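You operate a simulated robot arm through the tools that you are given. There is no shell and no other tool. Be economical: measure what you need, move in short steps, check, and stop when the job is done.

Carry out the task below with a simulated robot arm. There is one attempt and no reset: what you move stays moved.

TASK
Open the mount drawer.
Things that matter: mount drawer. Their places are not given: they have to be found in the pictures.

It is judged by the outcome, as a careful person would: the job done as asked, and still so three seconds after it is handed in. It fails if anything else is knocked over, pushed out of place, dropped, spilled or broken.

THE ROBOT
A 7-joint arm with a two-finger parallel gripper, fixed in place. Base frame: the origin is at the foot of the arm, x ahead of it, y to its left, z up. Lengths are in mm, angles in rad, forces in N, time in s.
With the tool pointing down near the work surface it reaches from about 120 to 660 mm from the base axis. Its first joint turns from -1.152 to 1.152 rad. Payload 2.4 kg.
Tool frame: the origin (TCP) lies between the finger pads and is the grasp point; the fingertips stand 30 mm ahead of it; z points along the fingers, y is the line along which they close. The gripper opens to 94 mm. The fingers are 28 mm wide and 10 mm thick; the gripper's body (50 by 96 mm) begins 55 mm behind the TCP.
Orientation is that of the tool frame in the base frame, as a unit quaternion [x, y, z, w]. With the fingers straight down and closing along the base's y, the tool's x points along the base's -x, its y along +y and its z along -z.

THE INTERFACE
- The arm moves only by the tool jog_arm. Its argument "increments" is a list of rows, each an object of numbers (a shift or turn left out is 0, a gripper value left out holds the last): "x", "y", "z": the shift along the tool's x, y, z in mm; "ax", "ay", "az": the turn, a rotation vector about the tool's x, y, z in rad; "hand": the finger opening in mm, from 0 to 94. In form: [{"x": .., "y": .., "z": .., "ax": .., "ay": .., "az": .., "hand": ..}, ...]. A call has 1 to 8 rows; each row shifts and turns the commanded pose from where the row before left it, along the tool's axes as they then stand. A row lasts 0.2 s, in which the tool goes at most 50 mm and 0.15 rad; a call with a longer step from one row to the next is refused whole, and so is a gripper value outside its range. A pose out of reach is approached as far as the arm can. The call stops where the force on the tool passes 40 N (or 10 N more than at its start, if that is more) or the arm is blocked; 0.2 s more then pass. The fingers move at their own pace (about 153 mm/s each) and stop on an object; they squeeze with about 41 N. The grip force told is the motor's: it shows also when the fingers shut on nothing. Time passes only in rows, and 0.2 s behind the last, so rows that do not move let the fingers close. It gives the time, the measured TCP pose, the force on the tool (base axes), the opening and the grip force at its end, in the units of the frame above (readings bear some noise), and new pictures: "pictures" is both (left out), scene, wrist or none.
- Cameras (640 x 400 px; columns grow to the right, rows downward): "scene" is fixed at [6.4, 468.8, 1429.6]; the picture's right is [-0.92, -0.39, 0.00], its down [-0.23, 0.53, -0.82] and it looks along [0.32, -0.75, -0.57] (base axes); focal length 368 px, centre (320, 200). "wrist" rides on the gripper at [-37, 0, -58] in the tool frame; the picture's right is [0.00, -1.00, 0.00], its down [0.97, 0.00, -0.24] and it looks along [0.24, 0.00, 0.97] (tool axes); focal length 218 px, centre (320, 200).
- probe_pixels(camera, pixels): for up to 12 pixels [column, row] of the newest picture of that camera ("zoom" is the newest enlarged one), the place [x, y, z] in the base frame of the surface seen there, good to about 3 mm, but the place of the scene camera against the robot may be out by one fixed shift of up to 25 mm in any direction. No time passes.
- zoom(camera, box): a new picture of the part [left, top, right, bottom] of that camera's present view, enlarged. No time passes.
- sign_off(): hands the job in; it is judged then, once.

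Work in short steps. Measure before you move; look again where a grasp or a placing could have gone wrong, and mend it. You have 60 turns and 120 pictures in all, the two below and enlarged ones among them. Open the gripper and draw the arm clear of the work before you hand the job in, unless the task says otherwise; then end with one line.

The tools are called after "Request:" as a command line: name --argument value ..., lists and objects as JSON in quotes. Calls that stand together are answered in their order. jog_arm: Moves the arm, as the interface text tells. Its arguments: {"type":"object","properties":{"increments":{"type":"array","items":{"type":"object","properties":{"x":{"type":"number"},"y":{"type":"number"},"z":{"type":"number"},"ax":{"type":"number"},"ay":{"type":"number"},"az":{"type":"number"},"hand":{"type":"number"}}}},"pictures":{"type":"string","enum":["both","scene","wrist","none"]}},"required":["increments"]} The other tools are called the same way: probe_pixels (camera, pixels) gives the place of the surface under pixels of a picture; zoom (camera, box) takes an enlarged picture of a part of a camera's view; sign_off () hands the job in.

At the start:

```text
time: 0.0
eef_pos: [406.8, -153.5, 977.5]
tool_rot: [0.0, 1.0, 0.0, 0.0]
wrist_force: [0.0, -0.1, 0.0]
gripper_width: 94.1
grasp_force: 0.1
```

scene: 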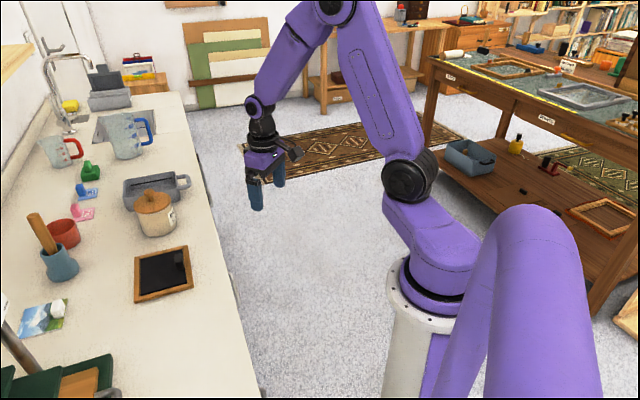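
wrist: 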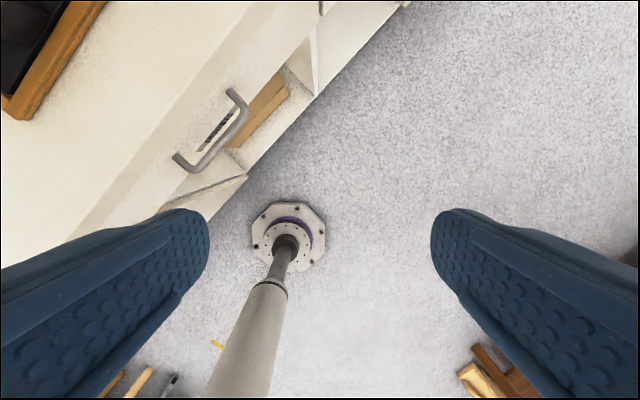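

The wrist view shows a drawer handle near (210,135) with a label beside it, and the scene shows labels on the bench at the right, e.g. (547,118). I'll zoom in to read the labels.

Request:
zoom --camera "wrist" --box '[140, 60, 340, 185]'

Request:
zoom --camera "scene" --box '[400, 20, 640, 170]'

Request:
probe_pixels --camera "wrist" --pixels '[[180, 160], [195, 168], [222, 145], [240, 118], [235, 95], [213, 130], [250, 165], [300, 80], [330, 20], [150, 190], [290, 90], [100, 150]]'

```text
3.20 times, centred on (240, 122) of wrist
```

zoom: 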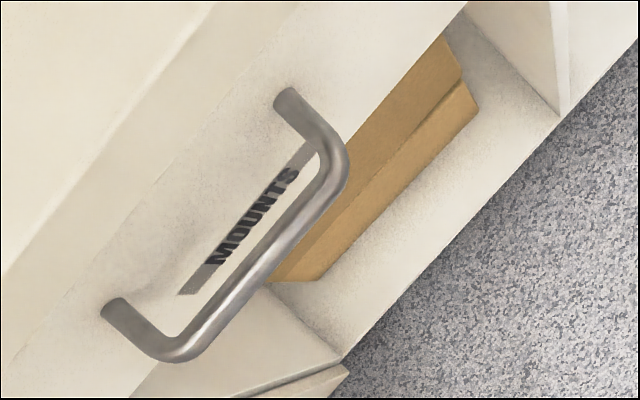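

```text
2.67 times, centred on (520, 95) of scene
```

zoom: 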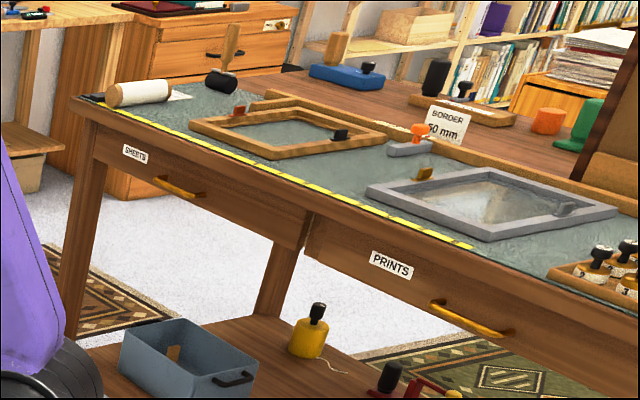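

```text
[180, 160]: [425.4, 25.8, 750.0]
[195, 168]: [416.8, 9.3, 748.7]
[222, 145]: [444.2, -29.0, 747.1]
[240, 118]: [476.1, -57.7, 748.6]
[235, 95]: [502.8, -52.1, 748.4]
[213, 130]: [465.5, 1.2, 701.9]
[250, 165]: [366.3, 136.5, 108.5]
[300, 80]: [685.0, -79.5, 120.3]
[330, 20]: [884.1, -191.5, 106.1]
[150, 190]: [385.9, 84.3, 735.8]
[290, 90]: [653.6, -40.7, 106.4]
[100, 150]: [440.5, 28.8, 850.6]
```

The wrist drawer reads "MOUNTS". I'll probe its face and handle more finely.

Request:
zoom --camera "wrist" --box '[140, 60, 300, 160]'

Request:
probe_pixels --camera "wrist" --pixels '[[60, 200], [120, 195], [140, 165], [200, 110], [260, 45], [215, 85], [190, 130], [205, 160], [215, 152], [230, 135], [172, 156], [229, 90]]'

```text
4.00 times, centred on (220, 110) of wrist
```

zoom: 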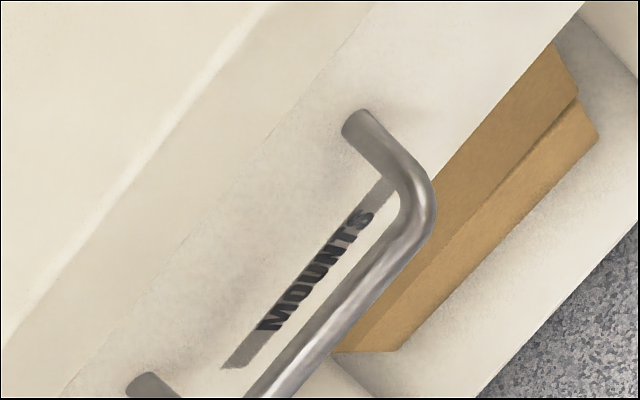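

```text
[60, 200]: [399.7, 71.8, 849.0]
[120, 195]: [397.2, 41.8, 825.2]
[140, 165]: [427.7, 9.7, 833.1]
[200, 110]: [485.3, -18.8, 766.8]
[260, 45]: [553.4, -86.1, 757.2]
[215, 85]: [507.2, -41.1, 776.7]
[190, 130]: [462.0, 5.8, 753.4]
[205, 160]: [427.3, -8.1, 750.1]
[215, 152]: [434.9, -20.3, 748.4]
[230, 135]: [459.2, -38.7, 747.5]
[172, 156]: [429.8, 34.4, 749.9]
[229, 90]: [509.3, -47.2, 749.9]
```

The face runs at about 45° and the bar centre is near (443,-32,743), 37 mm in front of the face and under an overhanging counter edge. I'll approach with the tool tilted 45° toward the drawer; yaw first, where the arm is.

Request:
jog_arm --increments '[{"az": 0.1317}, {"az": 0.1317}, {"az": 0.1317}, {"az": 0.1317}, {"az": 0.1317}, {"az": 0.1317}]' --pictures "none"

Request:
jog_arm --increments '[{"ax": -0.131}, {"ax": -0.131}, {"ax": -0.131}, {"ax": -0.131}, {"ax": -0.131}, {"ax": -0.131}]'

```text
time: 1.4
eef_pos: [406.8, -154.1, 978.0]
tool_rot: [0.385, 0.923, 0.0, 0.0]
wrist_force: [0.5, 0.4, -0.6]
gripper_width: 94.0
grasp_force: 0.0
```

```text
time: 2.8
eef_pos: [407.7, -155.2, 976.8]
tool_rot: [0.356, 0.852, 0.354, 0.148]
wrist_force: [-0.7, -0.1, 0.9]
gripper_width: 94.2
grasp_force: 0.0
```

scene: 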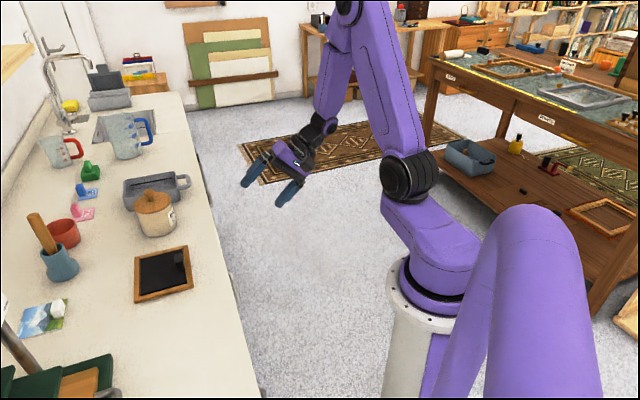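
wrist: 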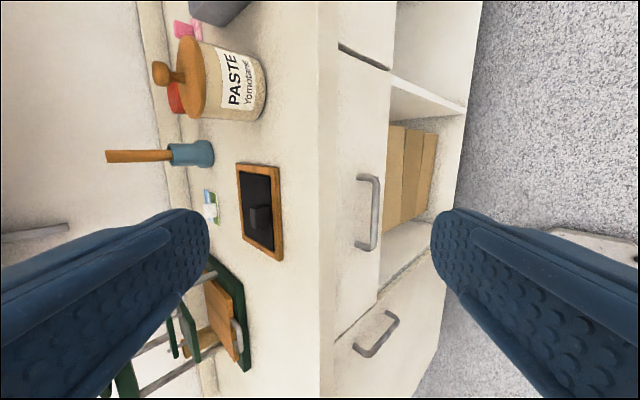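

Tilt is as intended and the handle appears vertical at about (372,212). I'll probe it and read the labels.

Request:
zoom --camera "wrist" --box '[320, 150, 448, 230]'

Request:
probe_pixels --camera "wrist" --pixels '[[377, 190], [376, 212], [374, 235], [360, 247], [360, 178], [345, 150], [345, 250], [345, 200], [322, 200], [328, 200], [386, 200], [381, 150]]'

```text
5.00 times, centred on (384, 190) of wrist
```

zoom: 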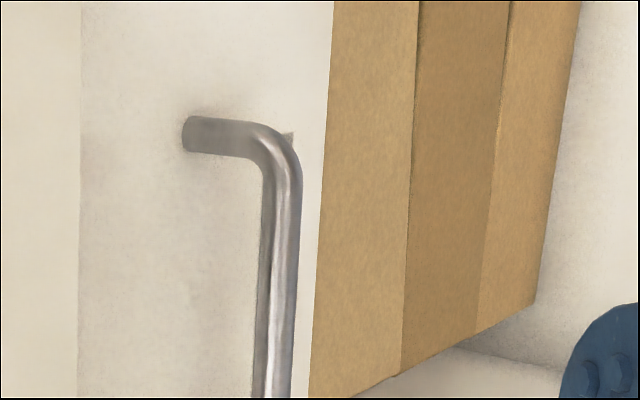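

```text
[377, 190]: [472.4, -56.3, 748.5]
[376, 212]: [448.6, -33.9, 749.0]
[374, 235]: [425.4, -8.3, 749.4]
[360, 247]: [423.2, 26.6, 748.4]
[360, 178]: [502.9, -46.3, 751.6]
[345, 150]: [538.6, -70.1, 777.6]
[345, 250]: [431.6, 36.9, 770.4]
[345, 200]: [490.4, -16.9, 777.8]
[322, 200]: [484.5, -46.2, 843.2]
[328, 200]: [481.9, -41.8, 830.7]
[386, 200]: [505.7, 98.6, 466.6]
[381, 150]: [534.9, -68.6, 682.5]
```

The bar centre is about (450,-32,745). I'll move to a standoff 100 mm back along the tool axis, with the gripper narrowed to 50.

Request:
jog_arm --increments '[{"x": 14.4, "y": -20.4, "z": 36.5, "hand": 50}, {"x": 14.4, "y": -20.4, "z": 36.5}, {"x": 14.4, "y": -20.4, "z": 36.5}, {"x": 14.4, "y": -20.4, "z": 36.5}, {}]'

```text
time: 4.0
eef_pos: [399.3, -79.7, 816.1]
tool_rot: [0.356, 0.853, 0.353, 0.147]
wrist_force: [0.1, 0.4, -0.9]
gripper_width: 50.0
grasp_force: 0.0
```

scene: 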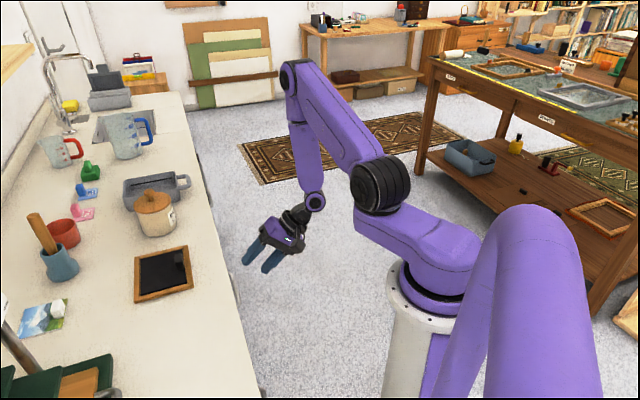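
wrist: 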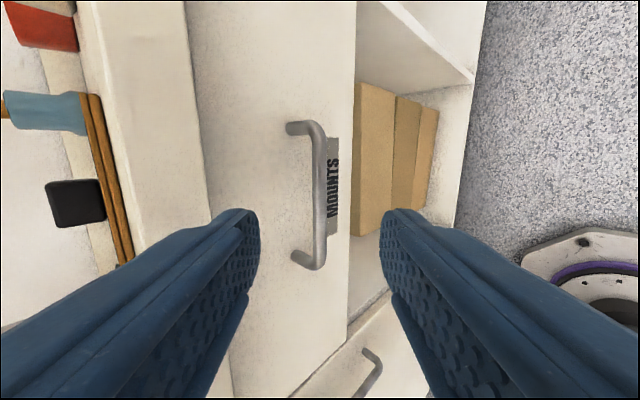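

Bar is centred between the fingers at (319,195). A quick probe confirms the remaining distance before I advance.

Request:
probe_pixels --camera "wrist" --pixels '[[319, 150], [319, 195], [319, 240], [300, 129], [300, 257], [270, 195]]'

```text
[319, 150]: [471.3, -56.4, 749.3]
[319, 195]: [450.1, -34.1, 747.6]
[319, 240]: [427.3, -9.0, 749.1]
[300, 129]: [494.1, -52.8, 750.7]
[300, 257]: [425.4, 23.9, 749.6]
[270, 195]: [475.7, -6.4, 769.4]
```

Confirmed. I'll advance 92 mm along the tool axis, then look.

Request:
jog_arm --increments '[{"z": 31}, {"z": 31}, {"z": 20}, {"z": 10}, {}]' --pictures "wrist"

```text
time: 5.0
eef_pos: [441.9, -39.1, 753.5]
tool_rot: [0.359, 0.85, 0.356, 0.148]
wrist_force: [-8.6, -5.1, 9.0]
gripper_width: 49.8
grasp_force: 0.0
stopped in row 4: the force on the tool passed its limit (the readings are from after the stop); the commanded pose is now the measured one
```

wrist: 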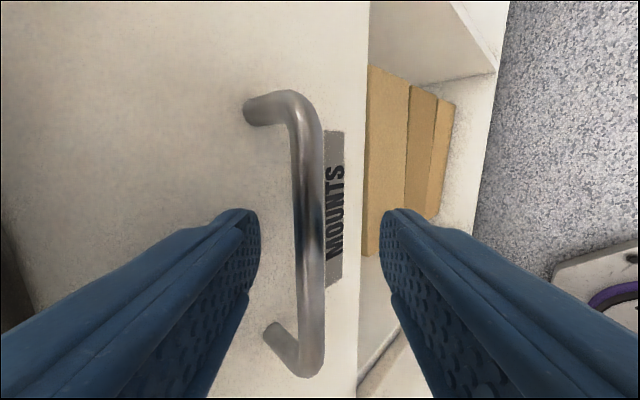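

The open upper finger's tip touched the drawer face. Back off 10 mm, narrow the gap to 26, centre, then advance and close.

Request:
jog_arm --increments '[{"z": -10}, {"y": 3, "hand": 26}, {}, {"z": 8}, {"hand": 0}, {}, {}]'

```text
time: 6.6
eef_pos: [443.8, -37.4, 757.1]
tool_rot: [0.357, 0.851, 0.355, 0.148]
wrist_force: [-4.1, -2.6, 13.3]
gripper_width: 10.7
grasp_force: 44.5
```

scene: 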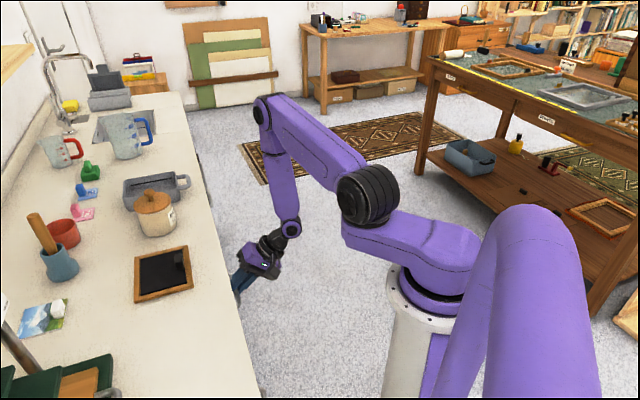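
wrist: 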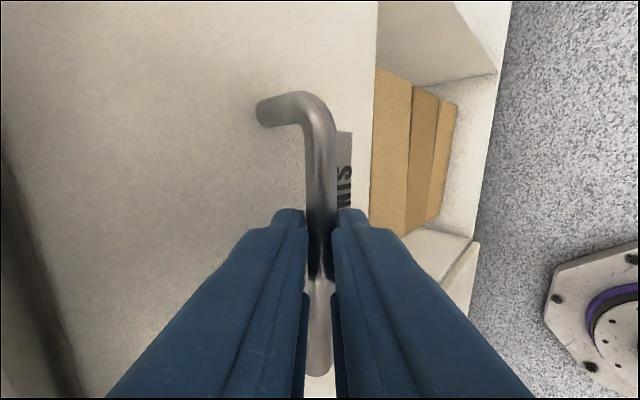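

Gripped on the bar (opening 10.7 mm). Now pull horizontally outward, which is equal -y and -z in the tool frame.

Request:
jog_arm --increments '[{"y": -4, "z": -4}, {"y": -7, "z": -7}, {"y": -7, "z": -7}, {"y": -7, "z": -7}, {}]'

```text
time: 7.8
eef_pos: [417.1, -63.2, 756.0]
tool_rot: [0.359, 0.851, 0.354, 0.148]
wrist_force: [4.4, -5.3, 0.0]
gripper_width: 10.8
grasp_force: 44.6
```

scene: 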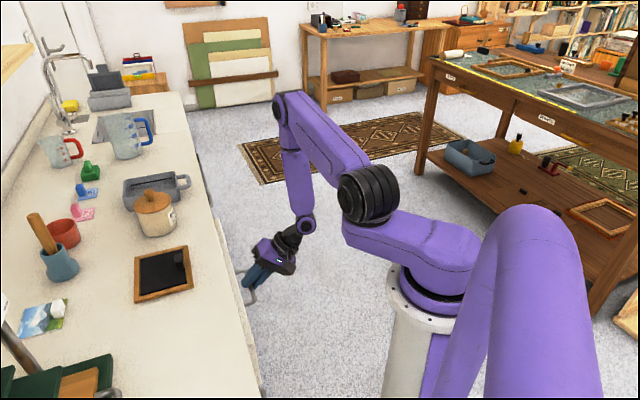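
wrist: 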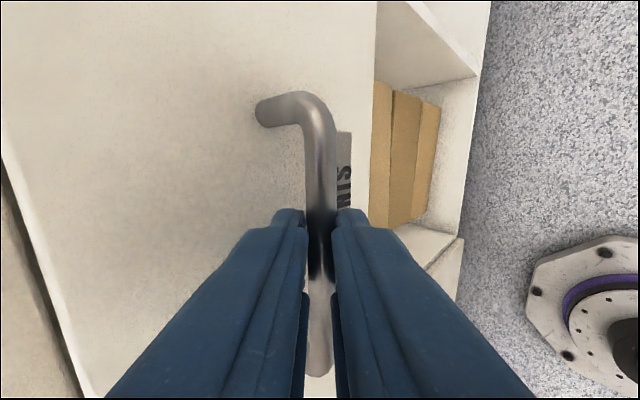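

The drawer moves (37 mm out, low force). Continue pulling.

Request:
jog_arm --increments '[{"y": -8, "z": -8}, {"y": -9, "z": -9}, {"y": -9, "z": -9}, {"y": -9, "z": -9}, {"y": -9, "z": -9}, {"y": -9, "z": -9}, {}]'

```text
time: 9.4
eef_pos: [364.6, -115.0, 758.2]
tool_rot: [0.359, 0.85, 0.355, 0.15]
wrist_force: [9.7, -11.6, 19.6]
gripper_width: 10.9
grasp_force: 44.4
```

scene: 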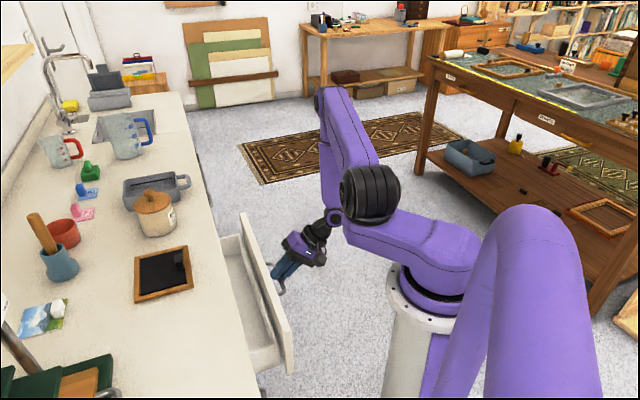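
wrist: 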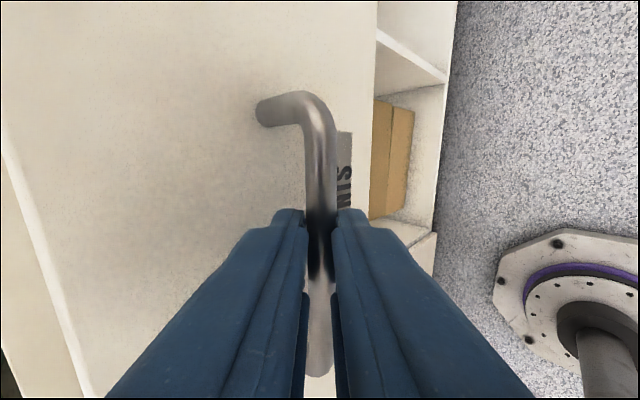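

About 112 mm open, with some side and vertical load building up. Continue with a small corrective shift (-x and upward).

Request:
jog_arm --increments '[{"x": -2, "y": 1.2, "z": -1.2}, {"x": -0.3, "y": -8, "z": -8.4}, {"x": -0.3, "y": -8, "z": -8.4}, {"x": -0.3, "y": -8, "z": -8.4}, {"x": -0.3, "y": -8, "z": -8.4}, {}]'

```text
time: 10.5
eef_pos: [336.7, -143.4, 757.1]
tool_rot: [0.356, 0.853, 0.353, 0.144]
wrist_force: [-1.8, 0.9, -4.6]
gripper_width: 10.8
grasp_force: 44.2
stopped in row 5: the force on the tool passed its limit (the readings are from after the stop); the commanded pose is now the measured one
```

scene: 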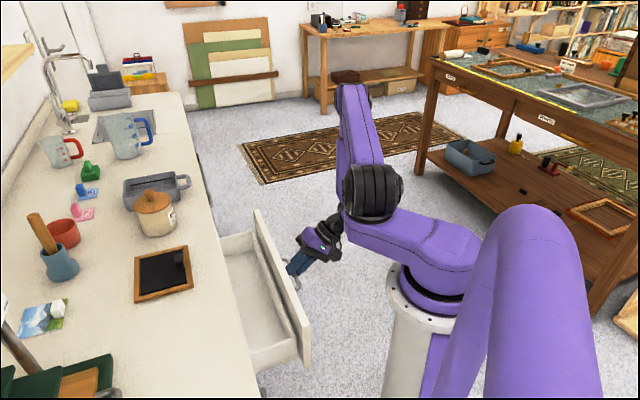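
wrist: 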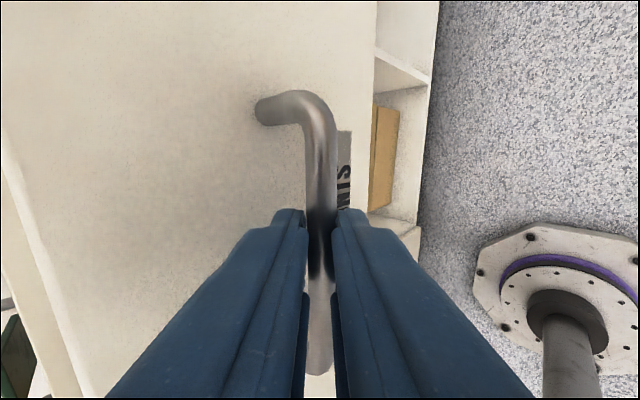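

It stopped at about 151 mm, perhaps the end stop. One gentle test pull to tell whether that is the stop or just side loading.

Request:
jog_arm --increments '[{}, {"y": -2, "z": -2}, {"y": -3, "z": -3}, {"y": -3, "z": -3}, {"y": -3, "z": -3}]' --pictures "none"

```text
time: 11.7
eef_pos: [325.5, -154.6, 756.7]
tool_rot: [0.359, 0.852, 0.352, 0.142]
wrist_force: [-1.5, 1.2, -19.3]
gripper_width: 10.9
grasp_force: 44.5
```

It still moves (167 mm), so not the stop; the load is vertical. Lower slightly and continue.

Request:
jog_arm --increments '[{"y": -1.4, "z": 1.4}, {"y": -4, "z": -4}, {"y": -5, "z": -5}, {"y": -5, "z": -5}, {"y": -5, "z": -5}, {"y": -5, "z": -5}, {}]'

```text
time: 12.7
eef_pos: [312.9, -167.4, 757.7]
tool_rot: [0.355, 0.852, 0.357, 0.146]
wrist_force: [-2.8, 3.1, 1.6]
gripper_width: 11.0
grasp_force: 44.1
stopped in row 4: the force on the tool passed its limit (the readings are from after the stop); the commanded pose is now the measured one
```

scene: 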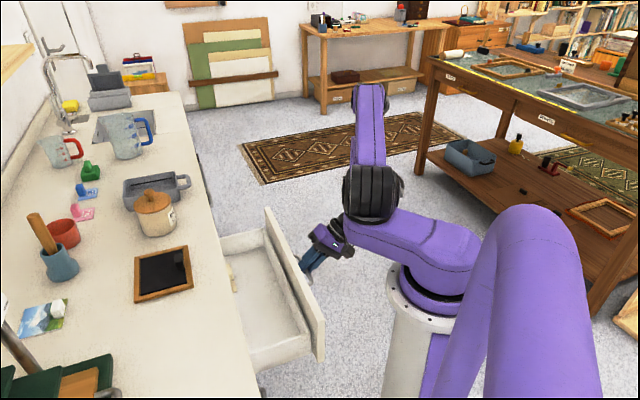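
wrist: 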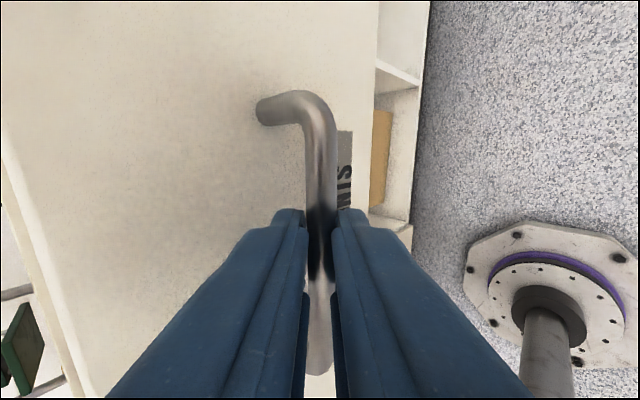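

Now about 185 mm out. One more gentle pull to see whether this is the end of travel.

Request:
jog_arm --increments '[{}, {"y": -2, "z": -2}, {"y": -3, "z": -3}, {"y": -3, "z": -3}, {"y": -3, "z": -3}, {}]' --pictures "none"

```text
time: 14.1
eef_pos: [301.3, -177.4, 757.5]
tool_rot: [0.358, 0.851, 0.356, 0.147]
wrist_force: [2.1, -3.3, 4.6]
gripper_width: 10.8
grasp_force: 44.1
```

Request:
jog_arm --increments '[{"y": -3, "z": -3}, {"y": -3, "z": -3}, {"y": -3, "z": -3}, {"y": -3, "z": -3}, {"y": -3, "z": -3}, {"y": -3, "z": -3}, {"y": -3, "z": -3}, {}]'

```text
time: 15.9
eef_pos: [280.7, -199.2, 755.7]
tool_rot: [0.357, 0.851, 0.356, 0.147]
wrist_force: [6.7, -4.9, 11.0]
gripper_width: 10.9
grasp_force: 44.5
```

scene: 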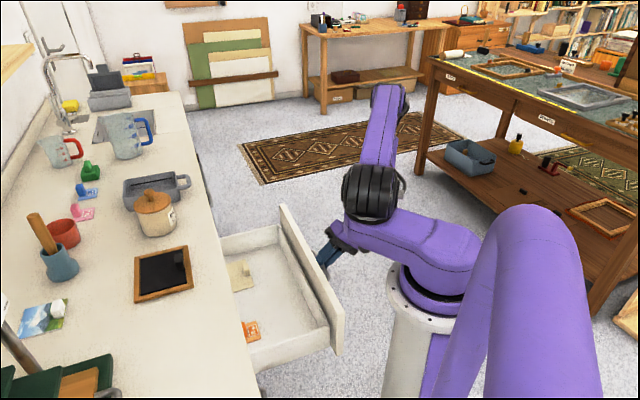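
wrist: 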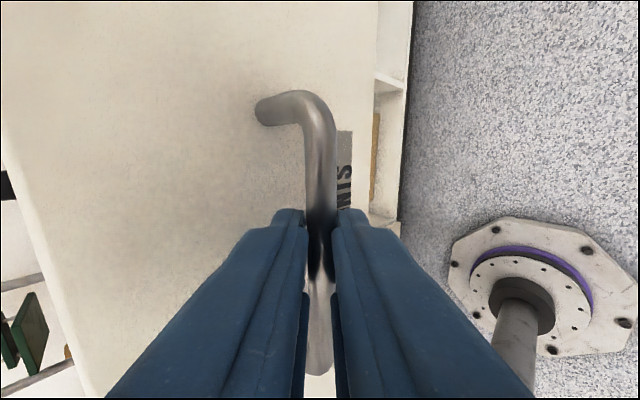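

228 mm out and contents visible. A little more gentle pull to see if it meets its stop.

Request:
jog_arm --increments '[{"y": 0.6, "z": -0.6}, {"y": -3, "z": -3}, {"y": -3, "z": -3}, {"y": -3, "z": -3}, {"y": -3, "z": -3}, {"y": -3, "z": -3}, {"y": -3, "z": -3}, {}]'

```text
time: 17.7
eef_pos: [262.4, -216.6, 757.3]
tool_rot: [0.358, 0.851, 0.356, 0.146]
wrist_force: [9.8, -9.0, -14.3]
gripper_width: 10.9
grasp_force: 45.0
```

scene: 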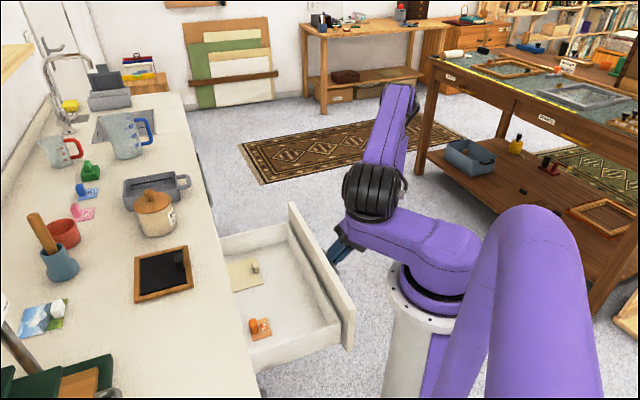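
wrist: 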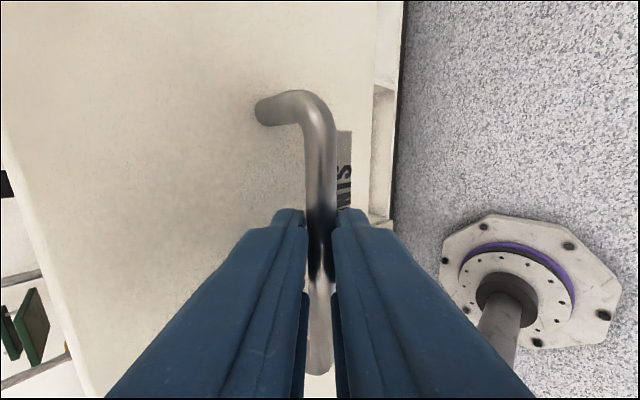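

About 254 mm out, wide open with the contents fully exposed. Release to 28 mm and back off along the tool axis.

Request:
jog_arm --increments '[{"hand": 28}, {}, {"z": -10}, {"z": -15}, {"z": -20}, {"z": -20}]'

```text
time: 19.1
eef_pos: [228.6, -250.6, 804.8]
tool_rot: [0.357, 0.851, 0.357, 0.145]
wrist_force: [-0.3, 0.6, -1.2]
gripper_width: 27.7
grasp_force: 0.0
```

scene: 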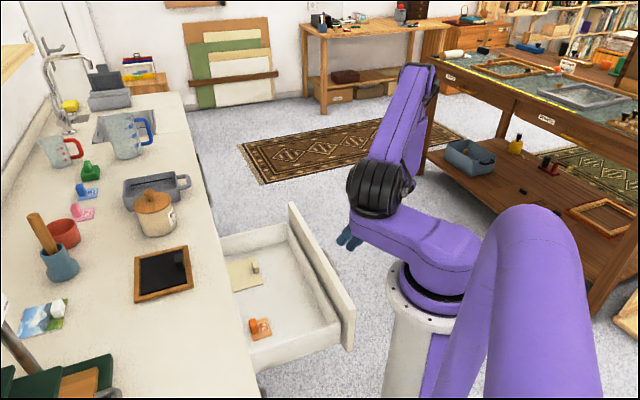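
wrist: 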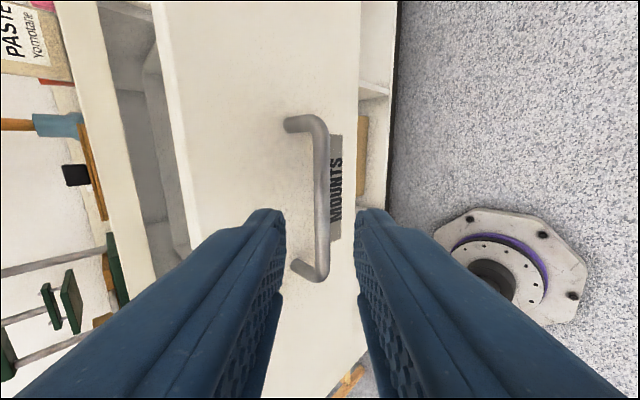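

Clear of the handle, and the drawer stays open. Raise the arm a bit and open the gripper.

Request:
jog_arm --increments '[{"y": 10, "z": -14}, {"y": 14, "z": -18}, {"y": 18, "z": -18}, {"y": 18, "z": -18, "hand": 94}, {}, {}]' --pictures "scene"

```text
time: 20.5
eef_pos: [224.7, -253.3, 893.6]
tool_rot: [0.358, 0.851, 0.356, 0.146]
wrist_force: [-1.7, 0.1, -0.1]
gripper_width: 93.9
grasp_force: 0.1
```

scene: 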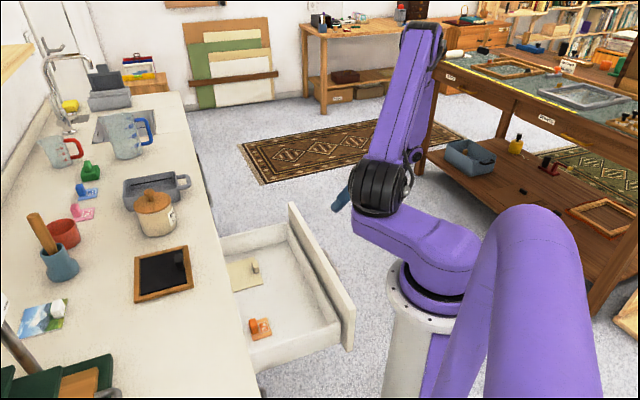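

The drawer is open and steady, the arm is clear, and nothing else has been disturbed.

Request:
sign_off

```text
The job is handed in.
```

The mount drawer is open about 254 mm; I stopped there without reaching its end stop. The gripper is open and the arm is clear of the drawer.
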